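You operate a simulated robot arm through the tools that you are given. There is no shell and no other tool. Be economical: measure what you need, move in short steps, check, and stop when the job is done.

You are at the controls of a simulated robot arm. One attempt, no reset.

JOB
Tip the last of the sprinkles into the icing and stir them through.
Fine: jar shut and back where it stood, icing spoon in its rest.

It is judged by the outcome, as a careful person would: the job done as asked, and still so three seconds after it is handed in. It fails if anything else is knocked over, pushed out of place, dropped, spilled or broken.

ROBOT AND FRAMES
A 7-joint arm with a two-finger parallel gripper, fixed in place. Base frame: the origin is at the foot of the arm, x ahead of it, y to its left, z up. Units: m, rad, N and s.
With the tool pointing down near the work surface it reaches from about 0.44 to 0.9 m from the base axis. Its first joint turns from -2.007 to 2.007 rad. Payload 3.91 kg.
The tool frame sits at the grasp point between the pads (the TCP): z along the fingers, y along the line on which they close. The tips reach 0.03 m beyond it. Largest opening 0.11 m; finger width 0.02, thickness 0.01; the body of the gripper, 0.048 by 0.112 m, starts 0.055 m behind the TCP.
Orientation is that of the tool frame in the base frame, as a unit quaternion [x, y, z, w]. With the fingers straight down and closing along the base's y, the tool's x points along the base's -x, its y along +y and its z along -z.

CONTROLS
- The arm moves only by the tool move_arm. Its argument "deltas" is text: rows parted by semicolons, each of 7 numbers parted by spaces: the turn, a rotation vector about the tool's x, y, z in rad, then the shift along the tool's x, y, z in m, then the gripper command, from -1 (shut) to 1 (fully open), values between in proportion. In form: rx ry rz x y z jaw; .... A call has 1 to 8 rows; each row shifts and turns the commanded pose from where the row before left it, along the tool's axes as they then stand. Each row takes 0.2 s and may step no farther than 0.05 m and 0.15 rad from the row before; otherwise, or with a gripper value out of range, the whole call is refused. Where a pose cannot be reached the arm comes as near as it can. A force on the tool above 40 N (or 10 N above the force at the start of the call, whichever is more), or a blocked arm, ends the call early, and 0.2 s more pass. The fingers move at their own pace (about 0.153 m/s each) and stop on an object; they squeeze with about 26 N. The grip force told is the motor's: it shows also when the fingers shut on nothing. Time passes only in rows, and 0.2 s behind the last, so rows that do not move let the fingers close. It gives the time, the measured TCP pose, the force on the tool (base axes), the opening and the grip force at its end, in the units of the frame above (readings bear some noise).
- Cameras (640 x 400 px; columns grow to the right, rows downward): "scene" is fixed at [0.0488, -0.649, 1.7354]; the picture's right is [0.87, -0.49, 0.00], its down [-0.23, -0.41, -0.88] and it looks along [0.44, 0.77, -0.47] (base axes); focal length 362 px, centre (320, 200). "wrist" rides on the gripper at [0.072, 0.017, -0.103] in the tool frame; the picture's right is [-0.23, 0.97, 0.00], its down [-0.76, -0.18, -0.62] and it looks along [-0.61, -0.14, 0.78] (tool axes); focal length 222 px, centre (320, 200). There is no depth. A picture from a camera that has moved, and an enlarged one, comes with that camera's place and axes in the base frame and with its lens.
- snapshot(camera): a new picture of that camera. The clock stands still meanwhile.
- move_column(by): slides the trunk up (or, below 0, down) by that many m; the arm rides with it, the base frame stays. It gives what a move gives, with no picture.
- enlarge(camera, box): a new picture of the part [left, top, right, bottom] of that camera's present view, enlarged. The clock stands still meanwhile.
- sign_off(): hands the job in; it is judged then, once.

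Work in short steps. Places have to be worked out from the pictures, the camera data and where the tool is seen: move nearer, look again, correct. Check each grasp and each placing, and mend what went wrong. You have 120 turns and 76 pictures in all, those below and enlarged ones among them. Open the gripper and draw the arm clear of the work before you hand the job in, unless the task says otherwise; then end with one line.

The tools are called after "Request:" as a command line: name --argument value ..., lists and objects as JSON in quotes. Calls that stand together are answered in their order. move_arm: Moves the arm, as the interface text tells. Its arguments: {"type":"object","properties":{"deltas":{"type":"string"}},"required":["deltas"]} The other tools are called the same way: move_column (by) slides the trunk up or down; snapshot (camera) takes a picture; enlarge (camera, box) takes an enlarged picture of a part of a camera's view; sign_off () hands the job in.

At the start:

```text
t: 0.0
ee_pos: [0.4593, 0.167, 1.364]
tcp_rot: [0.0, 1.0, 0.0, 0.0]
ft_force: [0.2, -0.3, -0.8]
width: 0.1099
grip_force: 0.1
trunk travel left (down, up): [-0.9, 0.09]
```

scene: 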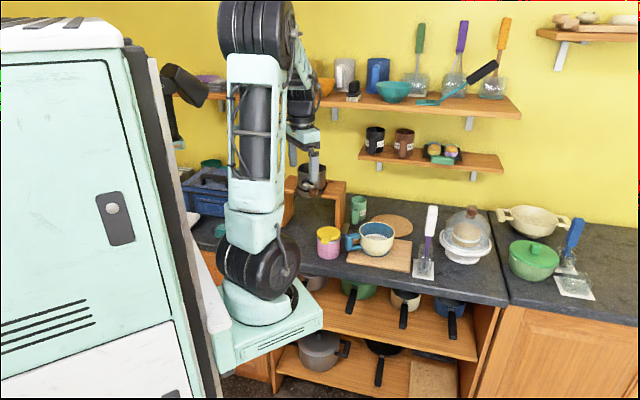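
wrist: 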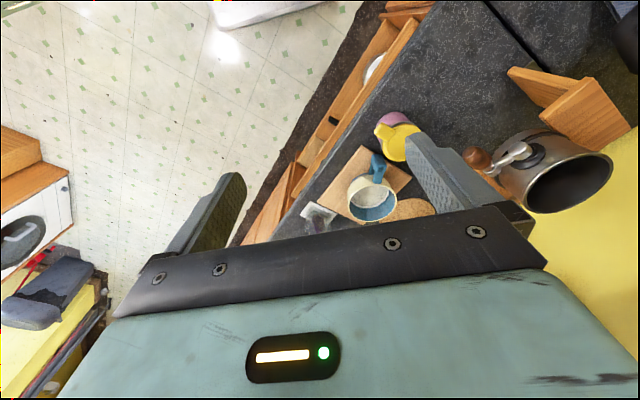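

I'll first look closely at the worktop to identify the jar, the icing and the spoon.

Request:
enlarge --camera "scene" --box '[290, 180, 450, 280]'

Request:
enlarge --camera "scene" --box '[400, 180, 640, 330]'

Request:
enlarge --camera "scene" --box '[320, 10, 520, 180]'

```text
4.00 times, centred on (370, 230) of scene
camera zoom: at [0.0488, -0.649, 1.7354], right [0.87, -0.49, 0.0], down [-0.23, -0.41, -0.88], along [0.44, 0.77, -0.47], focal length 1449 px, centre (120, 80)
```

zoom: 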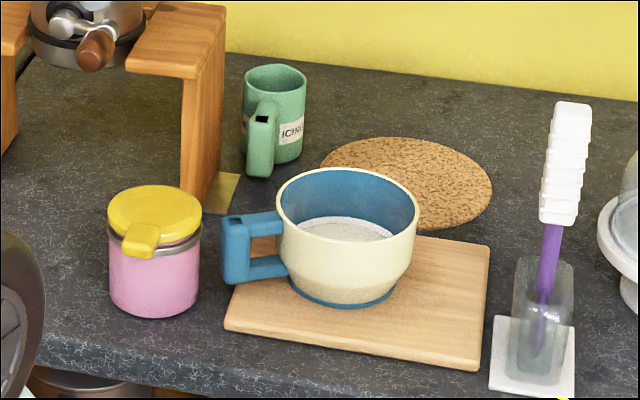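

```text
2.67 times, centred on (520, 255) of scene
camera zoom: at [0.0488, -0.649, 1.7354], right [0.87, -0.49, 0.0], down [-0.23, -0.41, -0.88], along [0.44, 0.77, -0.47], focal length 966 px, centre (-213, 53)
```

zoom: 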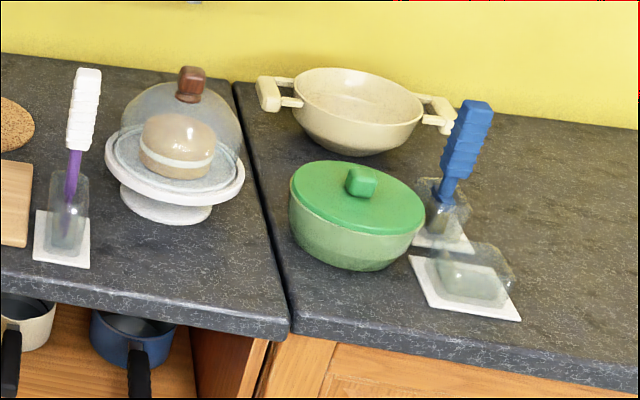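

```text
2.35 times, centred on (420, 95) of scene
camera zoom: at [0.0488, -0.649, 1.7354], right [0.87, -0.49, 0.0], down [-0.23, -0.41, -0.88], along [0.44, 0.77, -0.47], focal length 852 px, centre (85, 447)
```

zoom: 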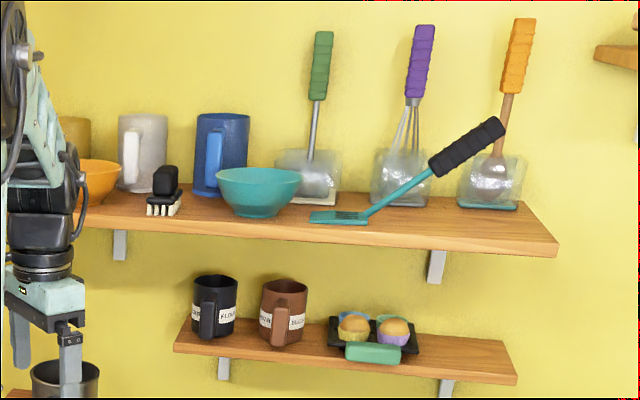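

The pink jar with the yellow lid is near (0.63, 0.30), the cup on the board near (0.79, 0.22), and the white-handled tool in a rest near (0.88, 0.06). I'll get closer wrist views of these before choosing.

Request:
move_arm --deltas "0 0 0 -0.04 0 0.02 1; 0 0 0 -0.04 0 0.02 1; 0 0 0 -0.03 0 0.02 1; 0 0 0 0 0 0 1"

Request:
snapshot --camera "wrist"

Request:
enlarge --camera "wrist" --box '[300, 60, 460, 220]'

Request:
enlarge --camera "scene" --box '[308, 190, 388, 260]'

```text
t: 1.0
ee_pos: [0.568, 0.1676, 1.3041]
tcp_rot: [-0.001, 1.0, 0.0, 0.0]
ft_force: [-0.7, -0.1, 0.5]
width: 0.1103
grip_force: 0.1
trunk travel left (down, up): [-0.9, 0.09]
```

```text
70 pictures are left
camera wrist: at [0.4955, 0.1838, 1.4077], right [0.23, 0.97, 0.0], down [0.76, -0.18, 0.62], along [0.61, -0.14, -0.78], focal length 222 px, centre (320, 200)
```

wrist: 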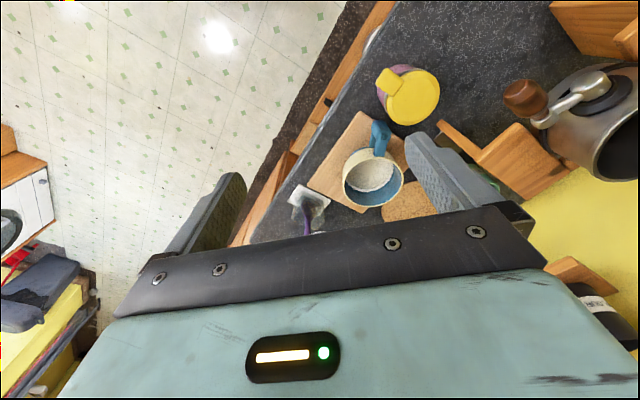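

```text
2.50 times, centred on (380, 140) of wrist
camera zoom: at [0.4955, 0.1838, 1.4077], right [0.23, 0.97, 0.0], down [0.76, -0.18, 0.62], along [0.61, -0.14, -0.78], focal length 555 px, centre (170, 350)
```

zoom: 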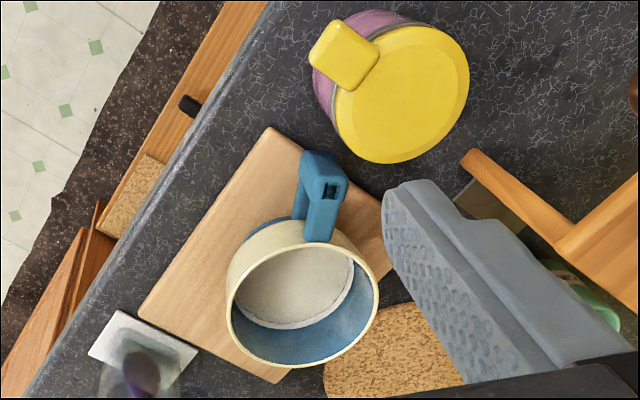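

```text
5.71 times, centred on (348, 225) of scene
camera zoom: at [0.0488, -0.649, 1.7354], right [0.87, -0.49, 0.0], down [-0.23, -0.41, -0.88], along [0.44, 0.77, -0.47], focal length 2070 px, centre (160, 57)
```

zoom: 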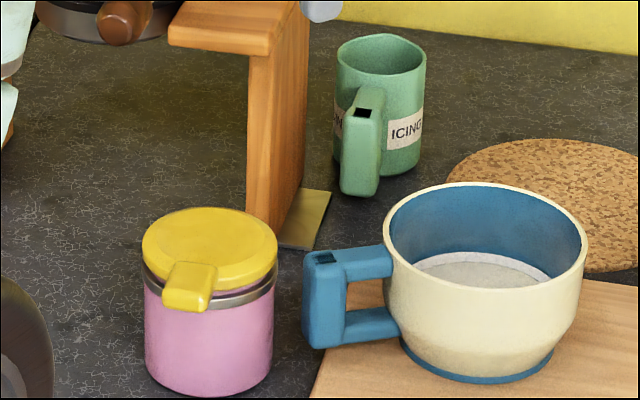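

The cup with white contents on the board is a candidate for the icing, but the green mug carries an "ICING" label. I'll look into the green mug and at the spoon rest from above.

Request:
move_arm --deltas "0 0 0 -0.04 0.045 0 1; 0 0 0 -0.04 0.045 0 1; 0 0 0 -0.04 0.045 0 1; 0 0 0 -0.02 0.045 0 1; 0 0 0 0 0 0 1"

Request:
snapshot --camera "wrist"

```text
refused: row 1 steps farther than a row can; nothing moved
```

```text
67 pictures are left
camera wrist: at [0.4955, 0.1838, 1.4077], right [0.23, 0.97, 0.0], down [0.76, -0.18, 0.62], along [0.61, -0.14, -0.78], focal length 222 px, centre (320, 200)
```

wrist: 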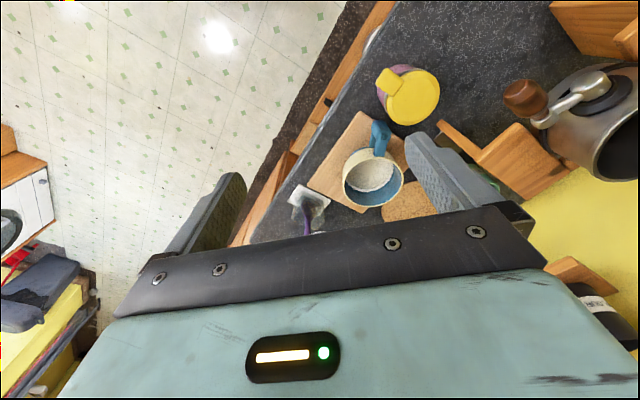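

The step was too long, so nothing moved. I'll use shorter rows for the same look.

Request:
move_arm --deltas "0 0 0 -0.03 0.035 0 1; 0 0 0 -0.03 0.035 0 1; 0 0 0 -0.03 0.035 0 1; 0 0 0 -0.03 0.035 0 1; 0 0 0 -0.02 0.035 0 1; 0 0 0 0 0 0 1"

Request:
snapshot --camera "wrist"

```text
t: 2.4
ee_pos: [0.7083, 0.3417, 1.3046]
tcp_rot: [-0.001, 1.0, -0.001, -0.001]
ft_force: [-0.5, -1.1, -0.7]
width: 0.1099
grip_force: 0.1
trunk travel left (down, up): [-0.9, 0.09]
```

```text
66 pictures are left
camera wrist: at [0.6354, 0.359, 1.4072], right [0.23, 0.97, 0.0], down [0.76, -0.18, 0.62], along [0.61, -0.14, -0.78], focal length 222 px, centre (320, 200)
```

wrist: 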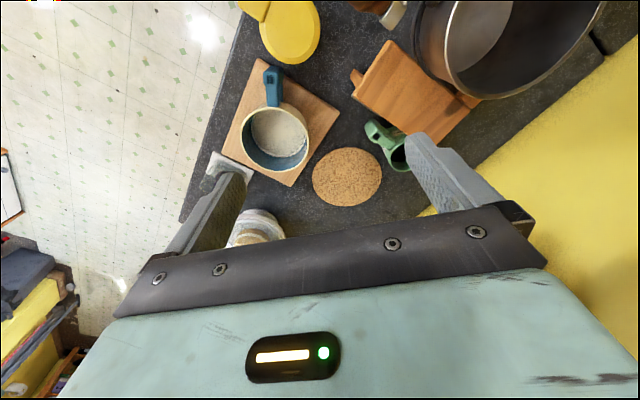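

Request:
enlarge --camera "wrist" --box '[340, 100, 440, 190]'

Request:
enlarge --camera "wrist" --box '[200, 40, 350, 200]'

```text
4.44 times, centred on (390, 145) of wrist
camera zoom: at [0.6354, 0.359, 1.4072], right [0.23, 0.97, 0.0], down [0.76, -0.18, 0.62], along [0.61, -0.14, -0.78], focal length 987 px, centre (9, 444)
```

zoom: 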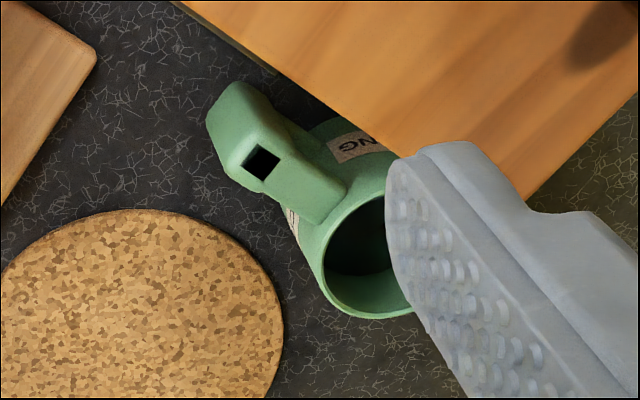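

```text
2.50 times, centred on (275, 120) of wrist
camera zoom: at [0.6354, 0.359, 1.4072], right [0.23, 0.97, 0.0], down [0.76, -0.18, 0.62], along [0.61, -0.14, -0.78], focal length 555 px, centre (432, 400)
```

zoom: 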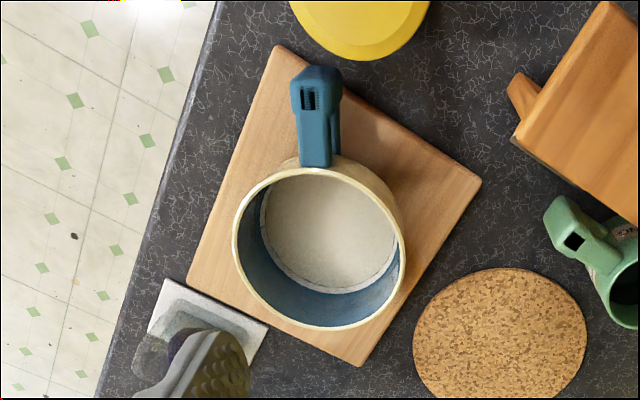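

Request:
move_arm --deltas "0 0 0 -0.02 0.03 -0.02 1; 0 0 0 -0.02 0.03 0 1; 0 0 0 0 0 0 1"

Request:
enlarge --camera "wrist" --box '[300, 80, 440, 200]'

Request:
snapshot --camera "wrist"

```text
t: 3.2
ee_pos: [0.7216, 0.3662, 1.3109]
tcp_rot: [0.001, 1.0, -0.002, 0.0]
ft_force: [-0.7, 0.5, 1.0]
width: 0.11
grip_force: 0.1
out of reach, approached as far as the arm can: row 1, 2
trunk travel left (down, up): [-0.9, 0.09]
```

```text
3.33 times, centred on (370, 140) of wrist
camera zoom: at [0.649, 0.3826, 1.4141], right [0.23, 0.97, 0.0], down [0.76, -0.18, 0.62], along [0.61, -0.14, -0.78], focal length 740 px, centre (153, 400)
```

zoom: 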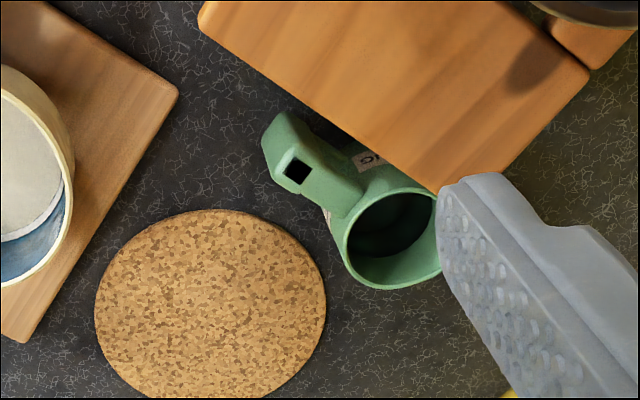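

```text
62 pictures are left
camera wrist: at [0.649, 0.3826, 1.4141], right [0.23, 0.97, 0.0], down [0.76, -0.18, 0.62], along [0.61, -0.14, -0.78], focal length 222 px, centre (320, 200)
```

wrist: 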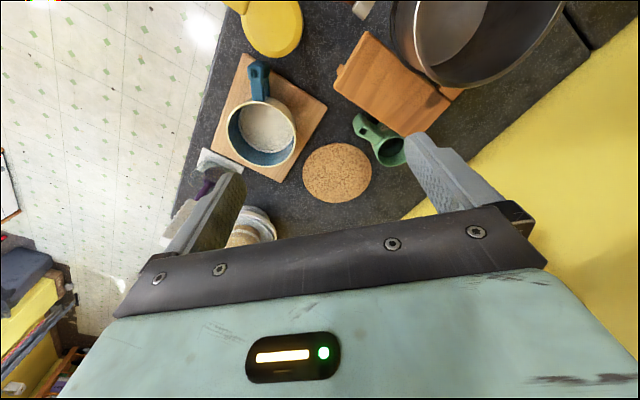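

The green mug is empty, so the icing is the white mass in the cream bowl on the board. Next I'll look closely at the jar's lid and at the spoon rest.

Request:
move_arm --deltas "0 0 0 0.03 -0.035 0 1; 0 0 0 0.03 -0.035 0.01 1; 0 0 0 0.02 -0.04 0.02 1; 0 0 0 0.02 -0.035 0.025 1; 0 0 0 0.01 -0.02 0.04 1; 0 0 0 0 0 0.04 1; 0 0 0 0 0 0 1"

Request:
snapshot --camera "wrist"

```text
t: 4.8
ee_pos: [0.7578, 0.3467, 1.2325]
tcp_rot: [0.0, 1.0, 0.0, 0.0]
ft_force: [-0.2, 1.1, 0.4]
width: 0.11
grip_force: 0.1
out of reach, approached as far as the arm can: row 1, 2, 3, 4, 5, 6
trunk travel left (down, up): [-0.9, 0.09]
```

```text
61 pictures are left
camera wrist: at [0.6844, 0.3648, 1.335], right [0.23, 0.97, 0.0], down [0.76, -0.18, 0.62], along [0.61, -0.14, -0.78], focal length 222 px, centre (320, 200)
```

wrist: 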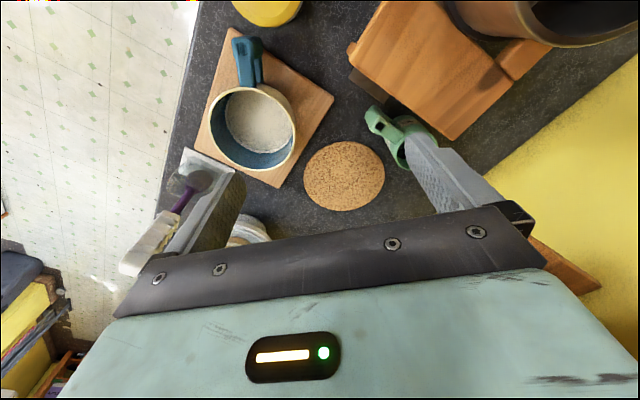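

The arm did not retreat as commanded. I'll try a small inward and upward step to see how it responds.

Request:
move_arm --deltas "0 0 0 0.02 -0.02 0 1; 0 0 0 0 0 0 1"

```text
t: 5.4
ee_pos: [0.7586, 0.3468, 1.2373]
tcp_rot: [0.0, 1.0, -0.001, -0.001]
ft_force: [-0.7, -0.7, 0.0]
width: 0.1099
grip_force: 0.1
out of reach, approached as far as the arm can: row 1
trunk travel left (down, up): [-0.9, 0.09]
```

Request:
move_arm --deltas "0 0 0 0 0 -0.04 1; 0 0 0 0.03 0 -0.03 1; 0 0 0 0 0 0 1"

Request:
snapshot --camera "scene"

```text
t: 6.2
ee_pos: [0.7236, 0.3429, 1.3063]
tcp_rot: [-0.001, 1.0, 0.0, 0.0]
ft_force: [-0.3, 0.9, 0.7]
width: 0.1101
grip_force: 0.1
out of reach, approached as far as the arm can: row 1
trunk travel left (down, up): [-0.9, 0.09]
```

```text
60 pictures are left
```

scene: 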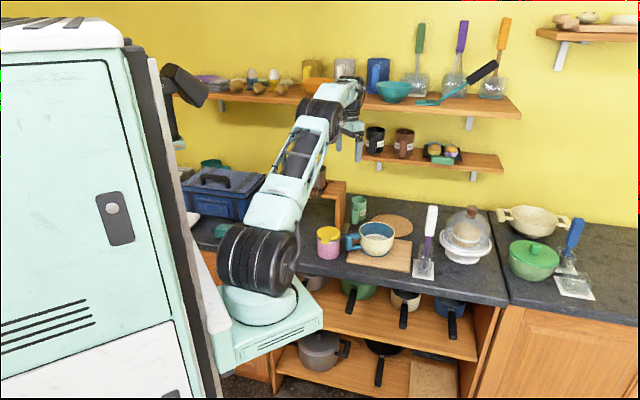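

The arm had straightened to its limit. It is freer now, so I'll bring it inward in small steps.

Request:
move_arm --deltas "0 0 0 0.04 -0.02 0 1; 0 0 0 0.04 -0.02 0 1; 0 0 0 0.03 -0.03 0.02 1; 0 0 0 0 -0.03 0.03 1; 0 0 0 0 -0.02 0.04 1; 0 0 0 0 0 0.04 1; 0 0 0 0 0 0 1"

Request:
snapshot --camera "wrist"

```text
t: 7.8
ee_pos: [0.615, 0.2211, 1.1758]
tcp_rot: [0.0, 1.0, 0.001, 0.001]
ft_force: [-0.4, 0.4, -0.7]
width: 0.1099
grip_force: 0.0
trunk travel left (down, up): [-0.9, 0.09]
```

```text
59 pictures are left
camera wrist: at [0.5412, 0.2382, 1.2792], right [0.23, 0.97, 0.0], down [0.76, -0.18, 0.62], along [0.61, -0.14, -0.78], focal length 222 px, centre (320, 200)
```

wrist: 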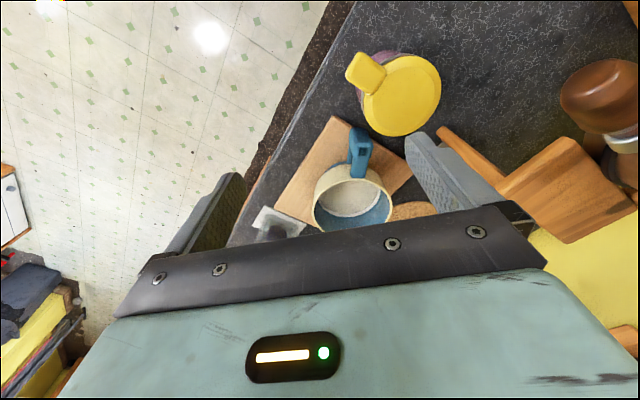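

Request:
enlarge --camera "wrist" --box '[330, 30, 460, 150]'

Request:
enlarge --camera "wrist" --box '[300, 150, 410, 240]'

Request:
enlarge --camera "scene" --box '[308, 220, 348, 266]'

Request:
enlarge --camera "scene" --box '[400, 195, 450, 290]'

```text
3.33 times, centred on (395, 90) of wrist
camera zoom: at [0.5412, 0.2382, 1.2792], right [0.23, 0.97, 0.0], down [0.76, -0.18, 0.62], along [0.61, -0.14, -0.78], focal length 740 px, centre (70, 567)
```

zoom: 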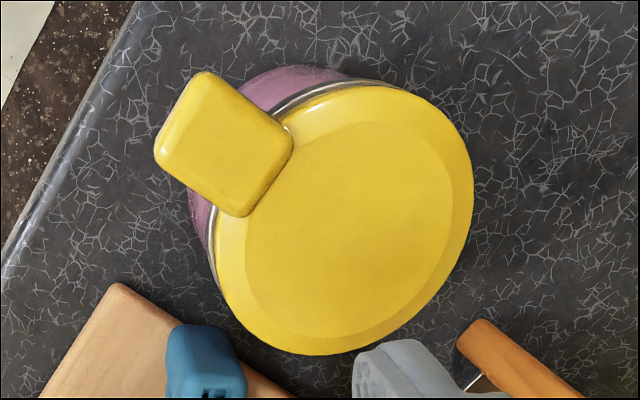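

```text
4.44 times, centred on (355, 195) of wrist
camera zoom: at [0.5412, 0.2382, 1.2792], right [0.23, 0.97, 0.0], down [0.76, -0.18, 0.62], along [0.61, -0.14, -0.78], focal length 987 px, centre (164, 222)
```

zoom: 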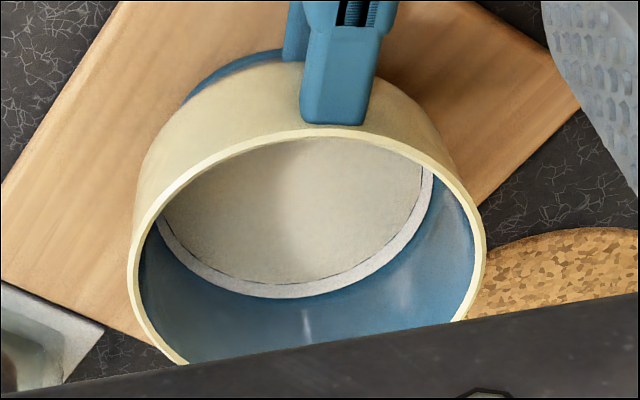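

```text
8.70 times, centred on (328, 243) of scene
camera zoom: at [0.0488, -0.649, 1.7354], right [0.87, -0.49, 0.0], down [-0.23, -0.41, -0.88], along [0.44, 0.77, -0.47], focal length 3151 px, centre (250, -174)
```

zoom: 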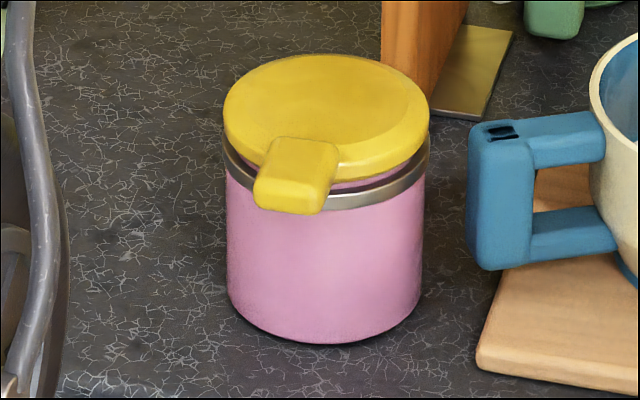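

```text
4.21 times, centred on (425, 242) of scene
camera zoom: at [0.0488, -0.649, 1.7354], right [0.87, -0.49, 0.0], down [-0.23, -0.41, -0.88], along [0.44, 0.77, -0.47], focal length 1526 px, centre (-122, 21)
```

zoom: 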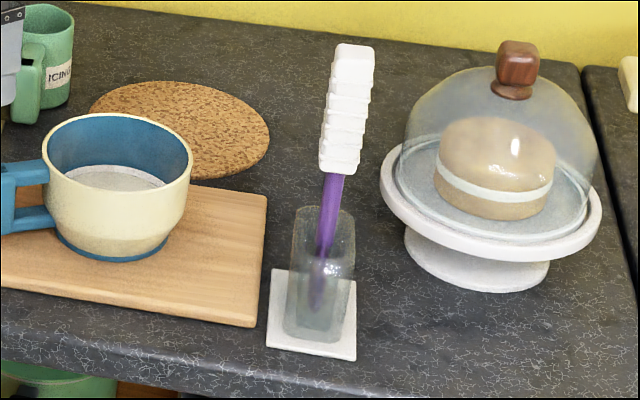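

The counter edge runs diagonally, and the jar's tab points toward the front edge, so the hinge is presumably on the wall side. I'll yaw the tool 45° so the fingers close along the counter's edge, and hover over the tab.

Request:
move_arm --deltas "0 0 -0.131 0 0 0 1; 0 0 -0.131 0 0 0 1; 0 0 -0.131 0 0 0 1; 0 0 -0.131 0 0 0 1; 0 0 -0.131 0 0 0 1; 0 0 -0.13 0 0 0 1; 0 0 0 -0.022 0.035 0.01 1; 0 0 0 0 0.02 0.03 1"

Request:
snapshot --camera "wrist"

```text
t: 9.6
ee_pos: [0.5913, 0.2759, 1.1341]
tcp_rot: [-0.382, 0.924, -0.001, 0.0]
ft_force: [0.3, 0.1, -0.1]
width: 0.1102
grip_force: 0.1
trunk travel left (down, up): [-0.9, 0.09]
```

```text
54 pictures are left
camera wrist: at [0.5276, 0.2362, 1.239], right [-0.53, 0.85, 0.0], down [0.66, 0.41, 0.62], along [0.53, 0.33, -0.78], focal length 222 px, centre (320, 200)
```

wrist: 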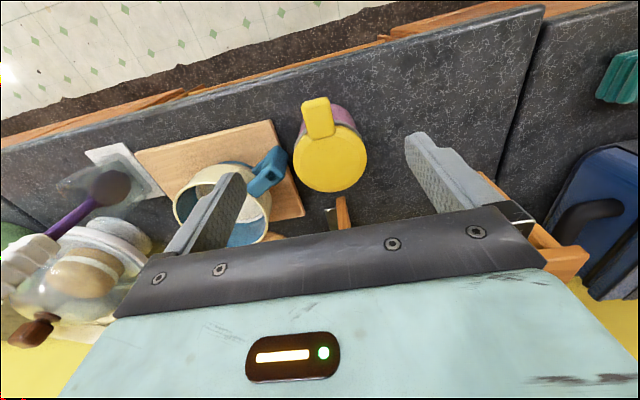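

The TCP is already over the tab's outer part at about (0.592, 0.275). I'll narrow the jaws and descend to just above it, then check.

Request:
move_arm --deltas "0 0 0 0 0 0.03 0.2; 0 0 0 0 0 0.03 0.2; 0 0 0 0 0 0.03 0.2; 0 0 0 0 0 0 0.2"

Request:
snapshot --camera "wrist"

Request:
enlarge --camera "scene" --box '[288, 190, 368, 260]'

```text
t: 10.6
ee_pos: [0.5905, 0.2754, 1.0455]
tcp_rot: [-0.383, 0.924, 0.001, -0.001]
ft_force: [0.7, -0.4, -0.3]
width: 0.0659
grip_force: 0.2
trunk travel left (down, up): [-0.9, 0.09]
```

```text
53 pictures are left
camera wrist: at [0.5283, 0.237, 1.149], right [-0.53, 0.85, 0.0], down [0.66, 0.41, 0.62], along [0.53, 0.33, -0.78], focal length 222 px, centre (320, 200)
```

wrist: 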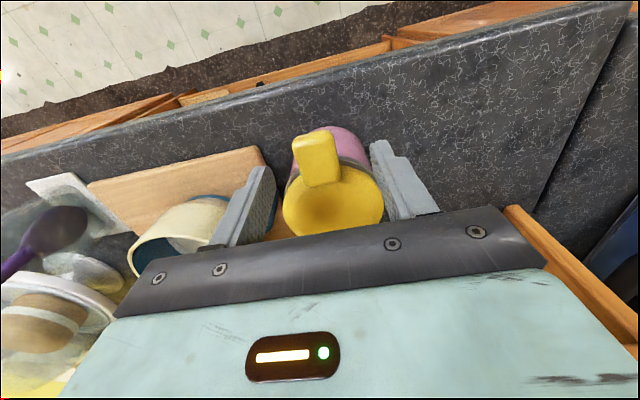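

```text
5.71 times, centred on (328, 225) of scene
camera zoom: at [0.0488, -0.649, 1.7354], right [0.87, -0.49, 0.0], down [-0.23, -0.41, -0.88], along [0.44, 0.77, -0.47], focal length 2070 px, centre (274, 57)
```

zoom: 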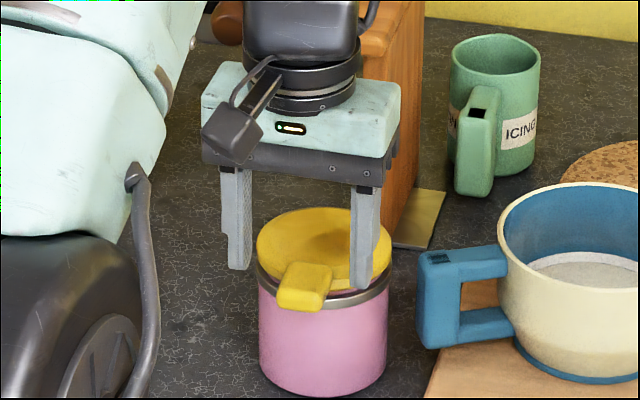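

The tab sits about 3 mm to the bowl's side and slightly deeper than the TCP. I'll correct, descend onto it, and grip.

Request:
move_arm --deltas "0 0 0 -0.004 -0.003 0.02 0.2; 0 0 0 0 0 0.02 0.2; 0 0 0 0 0 0.02 0.2; 0 0 0 0 0 0 0.2"

Request:
snapshot --camera "wrist"

Request:
enlarge --camera "scene" --box '[288, 190, 368, 260]'

```text
t: 11.6
ee_pos: [0.5968, 0.2767, 0.9867]
tcp_rot: [-0.383, 0.924, 0.001, 0.0]
ft_force: [0.0, -0.1, -0.4]
width: 0.0658
grip_force: 0.1
trunk travel left (down, up): [-0.9, 0.09]
```

```text
51 pictures are left
camera wrist: at [0.5325, 0.238, 1.0894], right [-0.53, 0.85, 0.0], down [0.66, 0.41, 0.62], along [0.53, 0.33, -0.78], focal length 222 px, centre (320, 200)
```

wrist: 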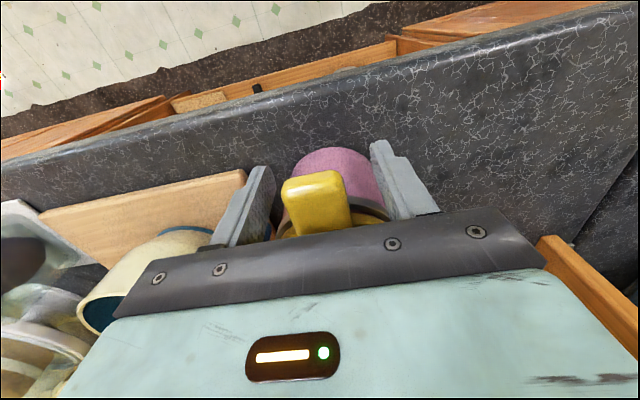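

```text
5.71 times, centred on (328, 225) of scene
camera zoom: at [0.0488, -0.649, 1.7354], right [0.87, -0.49, 0.0], down [-0.23, -0.41, -0.88], along [0.44, 0.77, -0.47], focal length 2070 px, centre (274, 57)
```

zoom: 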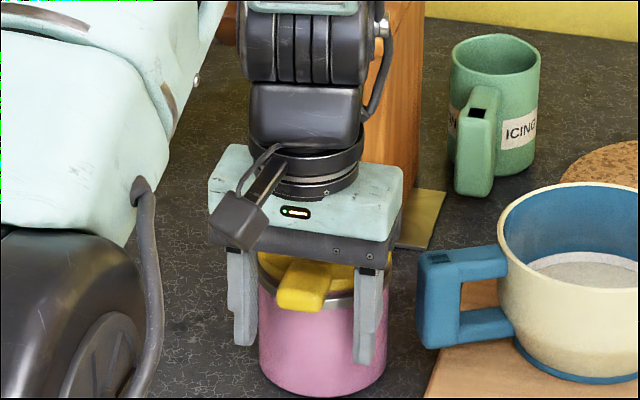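

The tab is between the fingers, so I'll close on it.

Request:
move_arm --deltas "0 0 0 0 0 0 -0.2; 0 0 0 0 0 0 -0.6; 0 0 0 0 0 0 -1"

```text
t: 12.4
ee_pos: [0.596, 0.2778, 0.9866]
tcp_rot: [-0.383, 0.924, 0.0, 0.0]
ft_force: [0.0, 1.1, -0.6]
width: 0.0298
grip_force: 26.6
trunk travel left (down, up): [-0.9, 0.09]
```

The tab is gripped at 30 mm wide. I'll lift 10 mm with a matching small rotation, as a test of whether the lid hinges or lifts off.

Request:
move_arm --deltas "0 0.05 0 0 0 -0.005 -1; 0 0.05 0 0 0 -0.005 -1; 0 0 0 0 0 0 -1"

Request:
enlarge --camera "scene" --box '[288, 190, 368, 260]'

Request:
snapshot --camera "wrist"

```text
t: 13.2
ee_pos: [0.5956, 0.2772, 0.9963]
tcp_rot: [-0.382, 0.923, -0.019, -0.047]
ft_force: [-5.4, 0.5, 2.4]
width: 0.0296
grip_force: 26.2
trunk travel left (down, up): [-0.9, 0.09]
```

```text
5.71 times, centred on (328, 225) of scene
camera zoom: at [0.0488, -0.649, 1.7354], right [0.87, -0.49, 0.0], down [-0.23, -0.41, -0.88], along [0.44, 0.77, -0.47], focal length 2070 px, centre (274, 57)
```

zoom: 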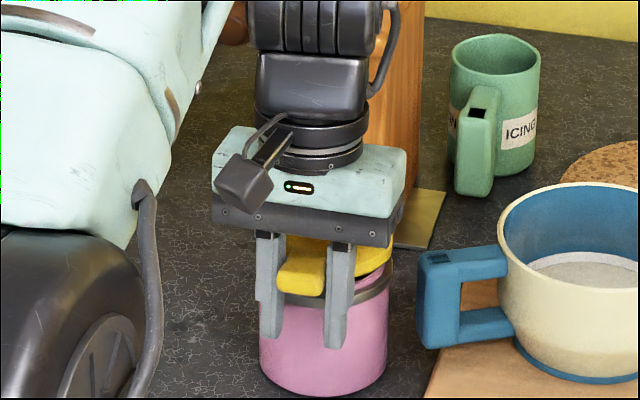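

```text
48 pictures are left
camera wrist: at [0.5399, 0.2456, 1.1062], right [-0.53, 0.85, -0.02], down [0.71, 0.46, 0.54], along [0.47, 0.27, -0.84], focal length 222 px, centre (320, 200)
```

wrist: 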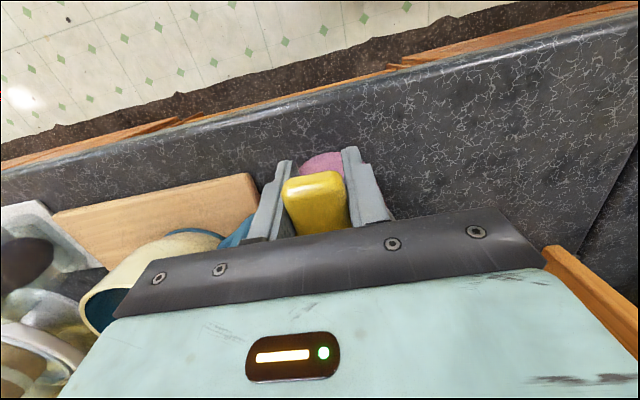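

The lid hinges at the back, since the jar stays put while the tab rises. I'll continue the arc about the hinge to roughly 30°, then check whether the lid holds its position.

Request:
move_arm --deltas "0 0.1 0 0 0 -0.0095 -1; 0 0.1 0 0 0 -0.0095 -1; 0 0.1 0 0 0 -0.0095 -1; 0 0.1 0 0 0 -0.0095 -1; 0 0 0 0 0 0 -1"

Request:
enlarge --camera "scene" --box '[288, 190, 368, 260]'

```text
t: 14.4
ee_pos: [0.6022, 0.2843, 1.033]
tcp_rot: [-0.37, 0.895, -0.094, -0.229]
ft_force: [-3.8, -2.6, 10.0]
width: 0.0295
grip_force: 26.0
trunk travel left (down, up): [-0.9, 0.09]
```

```text
5.71 times, centred on (328, 225) of scene
camera zoom: at [0.0488, -0.649, 1.7354], right [0.87, -0.49, 0.0], down [-0.23, -0.41, -0.88], along [0.44, 0.77, -0.47], focal length 2070 px, centre (274, 57)
```

zoom: 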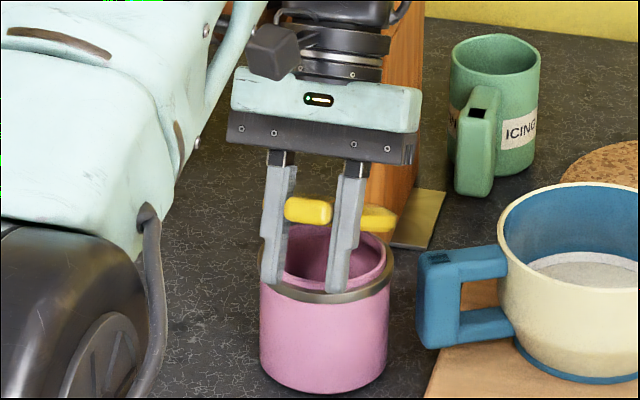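

The lid follows at about 30°. I'll release the tab slightly and see whether the lid stays up.

Request:
move_arm --deltas "0 0 0 0 0 0 -0.1; 0 0 0 0 0 0 -0.1; 0 0 0 0 0 0 -0.1"

Request:
enlarge --camera "scene" --box '[288, 190, 368, 260]'

```text
t: 15.2
ee_pos: [0.6039, 0.2836, 1.0325]
tcp_rot: [-0.37, 0.895, -0.095, -0.229]
ft_force: [0.7, -0.1, -0.7]
width: 0.0495
grip_force: 0.1
trunk travel left (down, up): [-0.9, 0.09]
```

```text
5.71 times, centred on (328, 225) of scene
camera zoom: at [0.0488, -0.649, 1.7354], right [0.87, -0.49, 0.0], down [-0.23, -0.41, -0.88], along [0.44, 0.77, -0.47], focal length 2070 px, centre (274, 57)
```

zoom: 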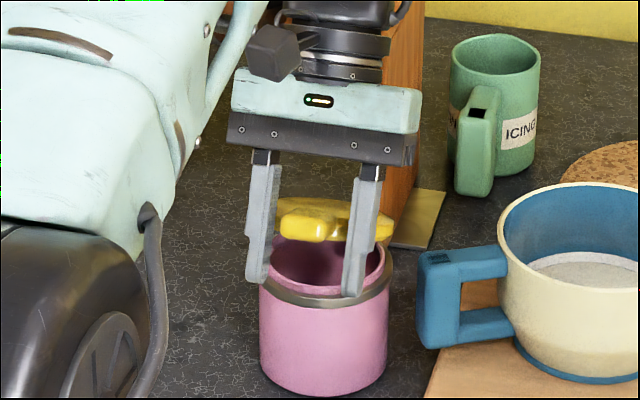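

Request:
move_arm --deltas "0 0 0 0 0 0 -0.1; 0 0 0 0 0 0 -0.1; 0 0 0 0 0 0 -0.1; 0 0 0 0 0 0 -0.1"

Request:
enlarge --camera "scene" --box '[288, 190, 368, 260]'

```text
t: 16.2
ee_pos: [0.6025, 0.2844, 1.0326]
tcp_rot: [-0.37, 0.895, -0.094, -0.229]
ft_force: [0.8, -0.2, 0.1]
width: 0.0497
grip_force: 0.0
trunk travel left (down, up): [-0.9, 0.09]
```

```text
5.71 times, centred on (328, 225) of scene
camera zoom: at [0.0488, -0.649, 1.7354], right [0.87, -0.49, 0.0], down [-0.23, -0.41, -0.88], along [0.44, 0.77, -0.47], focal length 2070 px, centre (274, 57)
```

zoom: 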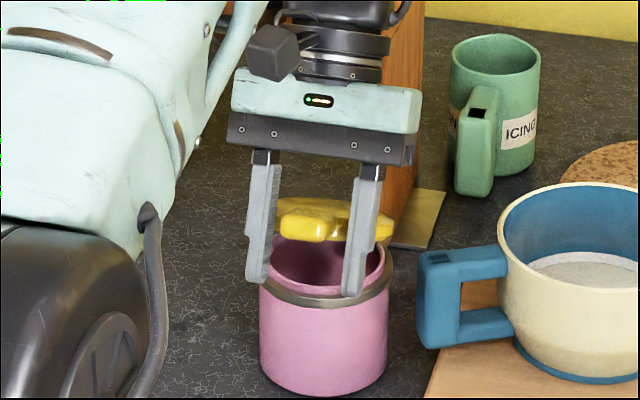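

The lid seems to hold at about 20°. I'll withdraw along the fingers, straighten up, and back off toward the front so I can re-approach with the tool pitched forward.

Request:
move_arm --deltas "0 0 0 0 0 -0.035 0.1; 0 0 0 0 0 -0.035 0.1; 0 -0.125 0 0.02 0 -0.02 0.1; 0 -0.125 0 0.03 0 -0.02 0.1; 0 -0.125 0 0.03 0 -0.01 0; 0 -0.125 0 0.03 0 0 -0.5; 0 -0.15 0 0.03 0 0 -1; 0 -0.15 0 0.03 0 0 -1"

Request:
snapshot --camera "wrist"

Request:
snapshot --camera "scene"

```text
t: 18.0
ee_pos: [0.5261, 0.2063, 1.1677]
tcp_rot: [-0.378, 0.914, 0.057, 0.138]
ft_force: [-0.5, -0.8, -0.6]
width: 0.0001
grip_force: 25.8
trunk travel left (down, up): [-0.9, 0.09]
```

```text
44 pictures are left
camera wrist: at [0.4423, 0.147, 1.2449], right [-0.54, 0.84, 0.07], down [0.51, 0.26, 0.82], along [0.67, 0.47, -0.57], focal length 222 px, centre (320, 200)
```

wrist: 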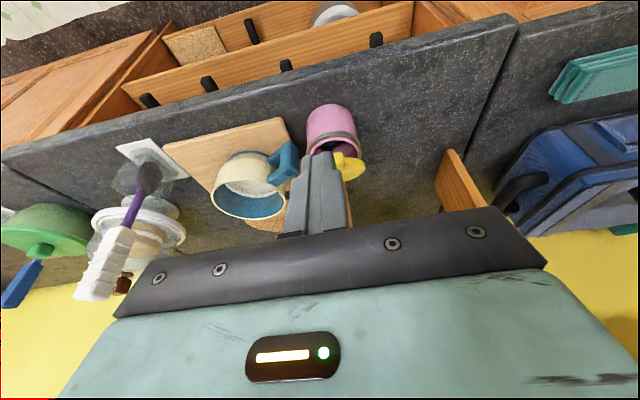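

```text
43 pictures are left
```

scene: 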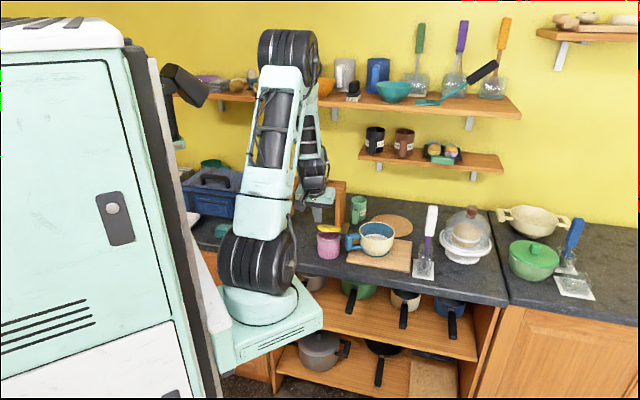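

The lid stayed partly open. I'll pitch the tool forward toward horizontal while hovering in front of the counter.

Request:
move_arm --deltas "0 -0.15 0 0 0 0 -1; 0 -0.15 0 0 0 0 -1; 0 -0.15 0 0 0 0 -1; 0 -0.15 0 0 0 0 -1; 0 -0.15 0 0 0 0 -1; 0 0 0 0 0 0 -1"

Request:
snapshot --camera "wrist"

Request:
enlarge --camera "scene" --box '[268, 160, 388, 270]'

```text
t: 19.4
ee_pos: [0.5298, 0.2122, 1.1657]
tcp_rot: [-0.33, 0.8, 0.191, 0.463]
ft_force: [0.4, 0.6, -0.8]
width: 0.0
grip_force: 25.8
out of reach, approached as far as the arm can: row 5
trunk travel left (down, up): [-0.9, 0.09]
```

```text
42 pictures are left
camera wrist: at [0.4289, 0.1344, 1.1542], right [-0.61, 0.77, 0.2], down [0.01, -0.24, 0.97], along [0.79, 0.59, 0.14], focal length 222 px, centre (320, 200)
```

wrist: 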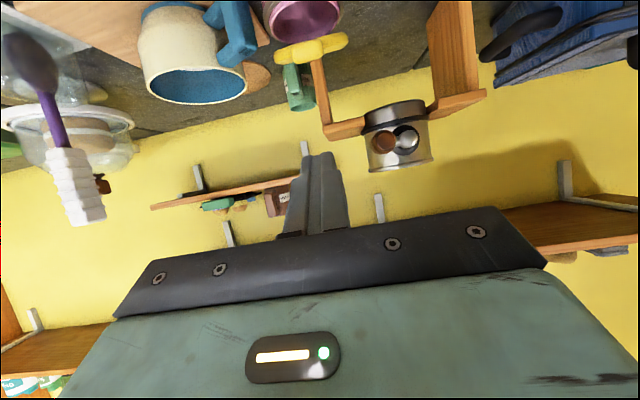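

```text
3.64 times, centred on (328, 215) of scene
camera zoom: at [0.0488, -0.649, 1.7354], right [0.87, -0.49, 0.0], down [-0.23, -0.41, -0.88], along [0.44, 0.77, -0.47], focal length 1318 px, centre (291, 146)
```

zoom: 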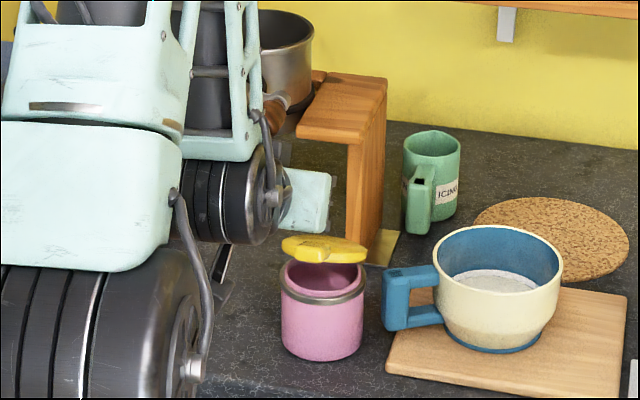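

The lid holds at about 26° and the tool is now pitched 60° forward with closed fingers. I'll lower to just in front of the gap under the tab.

Request:
move_arm --deltas "0 0 0 0.0263 0 0.0224 -1; 0 0 0 0.0263 0 0.0224 -1; 0 0 0 0.0263 0 0.0224 -1; 0 0 0 0.0263 0 0.0224 -1; 0 0 0 0 0 0 -1"

Request:
snapshot --camera "wrist"

Request:
enlarge --camera "scene" --box '[288, 200, 368, 260]'

```text
t: 20.6
ee_pos: [0.549, 0.2295, 1.0293]
tcp_rot: [-0.331, 0.799, 0.192, 0.464]
ft_force: [0.3, -0.7, 0.6]
width: 0.0
grip_force: 26.2
trunk travel left (down, up): [-0.9, 0.09]
```

```text
40 pictures are left
camera wrist: at [0.4464, 0.1521, 1.0177], right [-0.61, 0.77, 0.2], down [0.01, -0.24, 0.97], along [0.79, 0.59, 0.14], focal length 222 px, centre (320, 200)
```

wrist: 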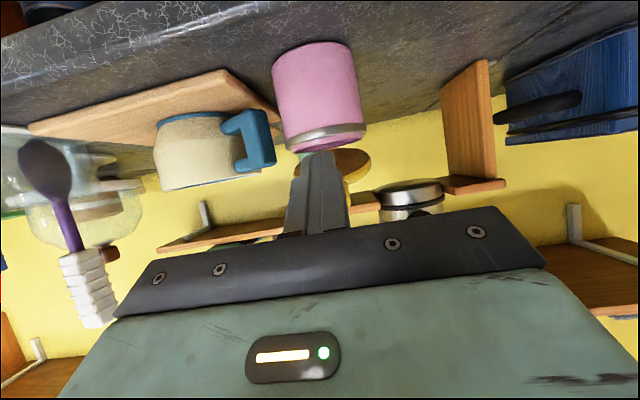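

```text
6.67 times, centred on (328, 230) of scene
camera zoom: at [0.0488, -0.649, 1.7354], right [0.87, -0.49, 0.0], down [-0.23, -0.41, -0.88], along [0.44, 0.77, -0.47], focal length 2416 px, centre (267, 0)
```

zoom: 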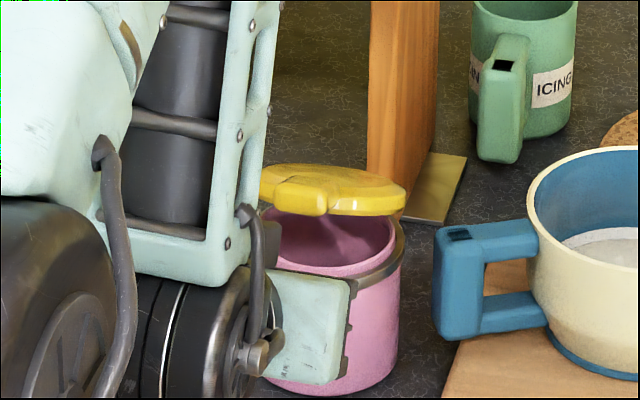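

The gap is clear: the tab's underside is at about 1.04, the rim at 0.985, and the fingertip at 1.01. I'll slide the tip under the tab and then lift along the arc.

Request:
move_arm --deltas "0 0 0 -0.0125 0 0.0217 -1; 0 0 0 -0.0125 0 0.0217 -1; 0 0 0 -0.0173 0 -0.01 -1; 0 0 0 -0.0216 0 -0.0038 -1; 0 0 0 -0.0216 0 -0.0038 -1; 0 0 0 0 0 0 -1"

Request:
enlarge --camera "scene" --box '[288, 200, 368, 260]'

```text
t: 22.0
ee_pos: [0.5944, 0.2771, 1.0909]
tcp_rot: [-0.332, 0.799, 0.193, 0.463]
ft_force: [0.9, 0.3, 0.1]
width: 0.0
grip_force: 26.2
trunk travel left (down, up): [-0.9, 0.09]
```

```text
6.67 times, centred on (328, 230) of scene
camera zoom: at [0.0488, -0.649, 1.7354], right [0.87, -0.49, 0.0], down [-0.23, -0.41, -0.88], along [0.44, 0.77, -0.47], focal length 2416 px, centre (267, 0)
```

zoom: 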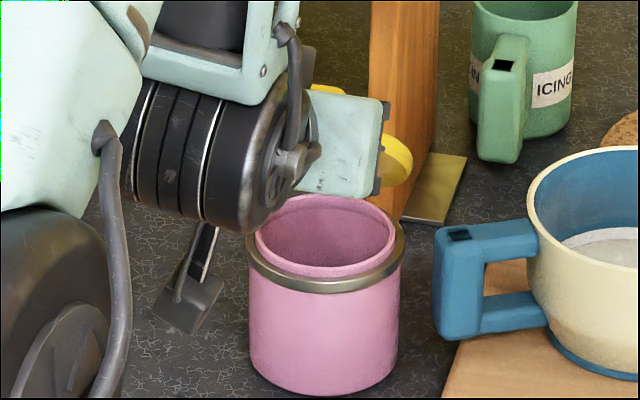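

The lid is now about 60° up. I'll push it forward past vertical.

Request:
move_arm --deltas "0 0 0 -0.0176 0 0.0245 -1; 0 0 0 -0.0176 0 0.0245 -1; 0 0 0 -0.0145 0 0.0203 -1; 0 0 0 0 0 0 -1"

Request:
enlarge --camera "scene" --box '[288, 200, 368, 260]'

```text
t: 23.0
ee_pos: [0.6536, 0.3349, 1.101]
tcp_rot: [-0.332, 0.799, 0.192, 0.463]
ft_force: [0.7, -0.3, -0.6]
width: 0.0002
grip_force: 26.3
trunk travel left (down, up): [-0.9, 0.09]
```

```text
6.67 times, centred on (328, 230) of scene
camera zoom: at [0.0488, -0.649, 1.7354], right [0.87, -0.49, 0.0], down [-0.23, -0.41, -0.88], along [0.44, 0.77, -0.47], focal length 2416 px, centre (267, 0)
```

zoom: 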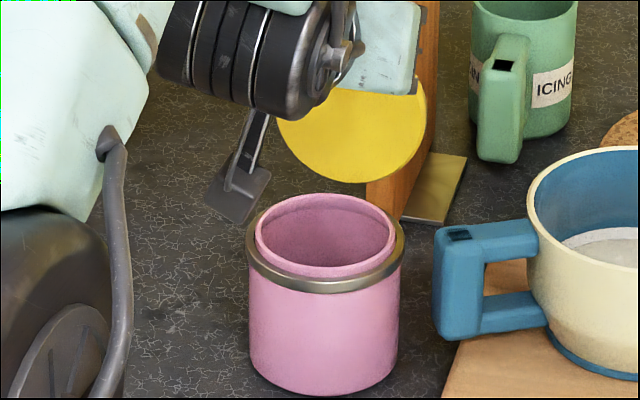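

The lid now stands about upright. I'll back off toward the front and turn the tool toward heading 12°, so the right finger will avoid the bowl's handle when I grasp the jar from the side. Then I'll look.

Request:
move_arm --deltas "0 0 0 0.0132 0 -0.0328 -1; 0 0 0 0.0132 0 -0.0328 -1; 0 0 0 0.0132 0 -0.0328 -1; 0.1247 0 0.072 0.01 0 -0.02 -1; 0.1247 0 0.072 0 0 -0.02 -0.5; 0.1247 0 0.072 0 0 -0.02 0.2; 0.1247 0 0.072 0 0 0 1; 0 0 0 0 0 0 1"

Request:
snapshot --camera "wrist"

Request:
enlarge --camera "scene" --box '[278, 180, 398, 270]'

```text
t: 24.8
ee_pos: [0.5351, 0.227, 1.1348]
tcp_rot: [-0.091, 0.861, 0.054, 0.498]
ft_force: [0.8, 0.1, 0.8]
width: 0.1099
grip_force: 0.1
trunk travel left (down, up): [-0.9, 0.09]
```

```text
36 pictures are left
camera wrist: at [0.4076, 0.2169, 1.1243], right [-0.09, 0.98, 0.2], down [-0.12, -0.21, 0.97], along [0.99, 0.06, 0.14], focal length 222 px, centre (320, 200)
```

wrist: 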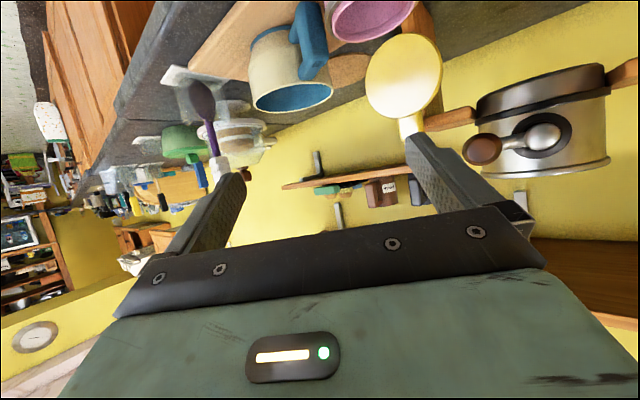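

```text
4.44 times, centred on (338, 225) of scene
camera zoom: at [0.0488, -0.649, 1.7354], right [0.87, -0.49, 0.0], down [-0.23, -0.41, -0.88], along [0.44, 0.77, -0.47], focal length 1610 px, centre (240, 89)
```

zoom: 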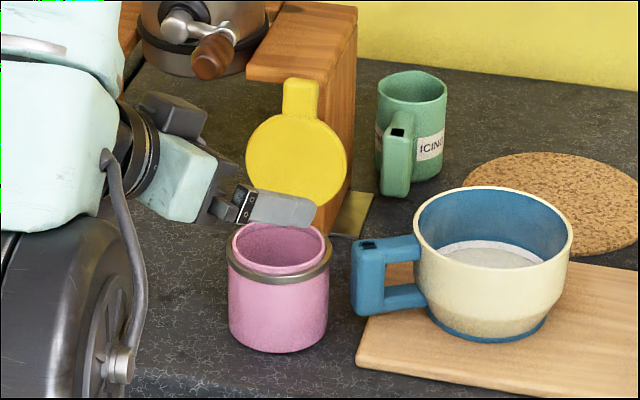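

The jar is open with its lid upright, and the approach is free. I'll move to a standoff about 12 cm back along the tool axis from the grasp pose.

Request:
move_arm --deltas "0 0 0 0.0293 0.0166 0.0142 1; 0 0 0 0.0293 0.0166 0.0142 1; 0 0 0 0.0293 0.0166 0.0142 1; 0 0 0 0.0293 0.0166 0.0142 1; 0 0 0 0 0 0 1"

Request:
snapshot --camera "wrist"

```text
t: 26.0
ee_pos: [0.5136, 0.2896, 1.0055]
tcp_rot: [-0.091, 0.861, 0.053, 0.498]
ft_force: [-0.8, 0.9, 0.0]
width: 0.1099
grip_force: 0.1
trunk travel left (down, up): [-0.9, 0.09]
```

```text
34 pictures are left
camera wrist: at [0.3854, 0.2799, 0.994], right [-0.09, 0.98, 0.2], down [-0.12, -0.21, 0.97], along [0.99, 0.07, 0.14], focal length 222 px, centre (320, 200)
```

wrist: 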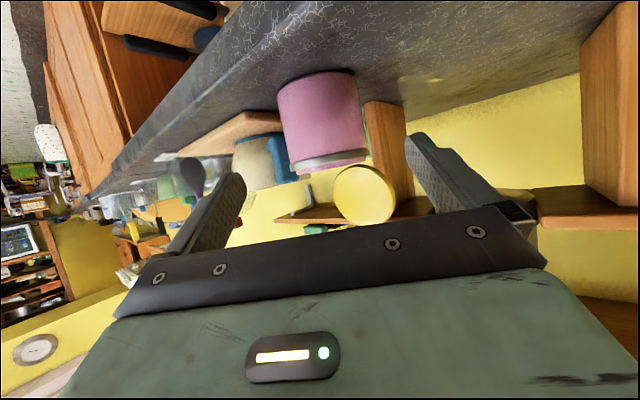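

The jar is centred on the approach line to within 1 mm. I'll advance along the tool axis.

Request:
move_arm --deltas "0 0 0 0 0 0.03 1; 0 0 0 0 0 0.03 1; 0 0 0 0 0 0.025 1; 0 0 0 0 0 0 1"

Request:
snapshot --camera "wrist"

Request:
enlarge --camera "scene" --box '[288, 200, 368, 270]'

```text
t: 27.0
ee_pos: [0.5854, 0.3048, 0.9644]
tcp_rot: [-0.09, 0.861, 0.053, 0.498]
ft_force: [0.5, -0.1, -0.5]
width: 0.11
grip_force: 0.0
trunk travel left (down, up): [-0.9, 0.09]
```

```text
33 pictures are left
camera wrist: at [0.4573, 0.2956, 0.9516], right [-0.09, 0.98, 0.2], down [-0.12, -0.21, 0.97], along [0.99, 0.07, 0.14], focal length 222 px, centre (320, 200)
```

wrist: 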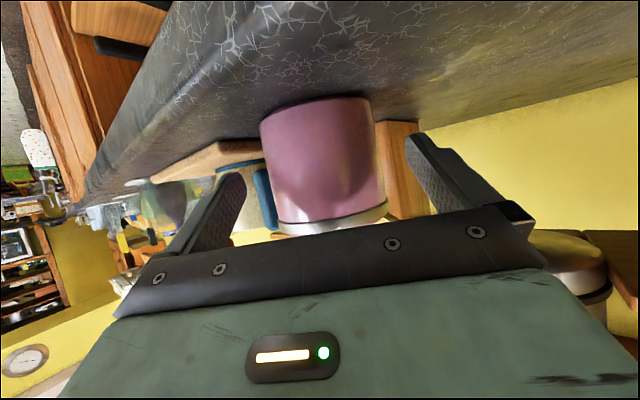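

```text
5.71 times, centred on (328, 235) of scene
camera zoom: at [0.0488, -0.649, 1.7354], right [0.87, -0.49, 0.0], down [-0.23, -0.41, -0.88], along [0.44, 0.77, -0.47], focal length 2070 px, centre (274, 0)
```

zoom: 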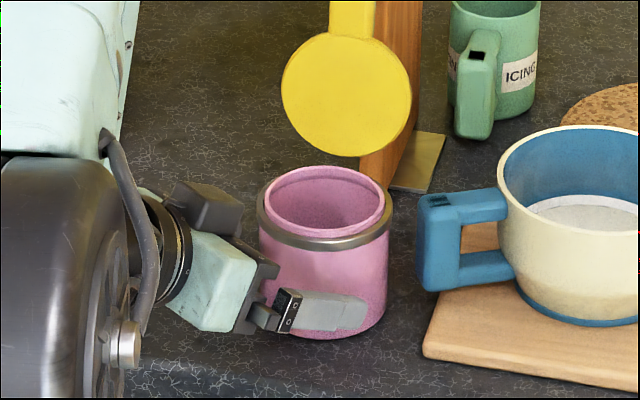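

Good alignment, so I'll advance the last 3.5 cm (slightly higher) and close on the jar.

Request:
move_arm --deltas "0 0 0 -0.0035 0 0.016 1; 0 0 0 -0.0035 0 0.016 1; 0 0 0 0 0 0 1; 0 0 0 0 0 0 0.7; 0 0 0 0 0 0 0.4; 0 0 0 0 0 0 0; 0 0 0 0 0 0 -0.5"

Request:
enlarge --camera "scene" --box '[288, 200, 368, 270]'

```text
t: 28.6
ee_pos: [0.6143, 0.3101, 0.952]
tcp_rot: [-0.09, 0.86, 0.053, 0.499]
ft_force: [0.2, 1.4, 0.2]
width: 0.0828
grip_force: 26.1
trunk travel left (down, up): [-0.9, 0.09]
```

```text
5.71 times, centred on (328, 235) of scene
camera zoom: at [0.0488, -0.649, 1.7354], right [0.87, -0.49, 0.0], down [-0.23, -0.41, -0.88], along [0.44, 0.77, -0.47], focal length 2070 px, centre (274, 0)
```

zoom: 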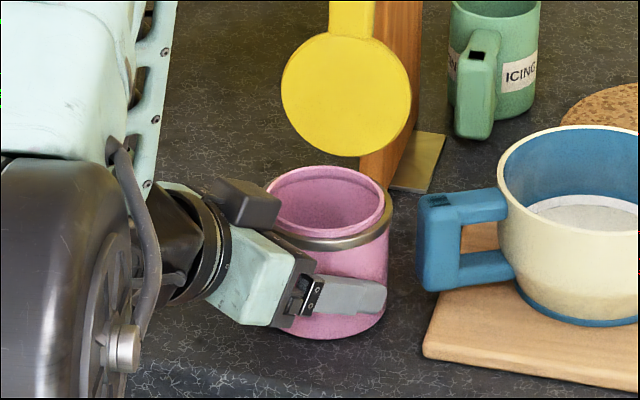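

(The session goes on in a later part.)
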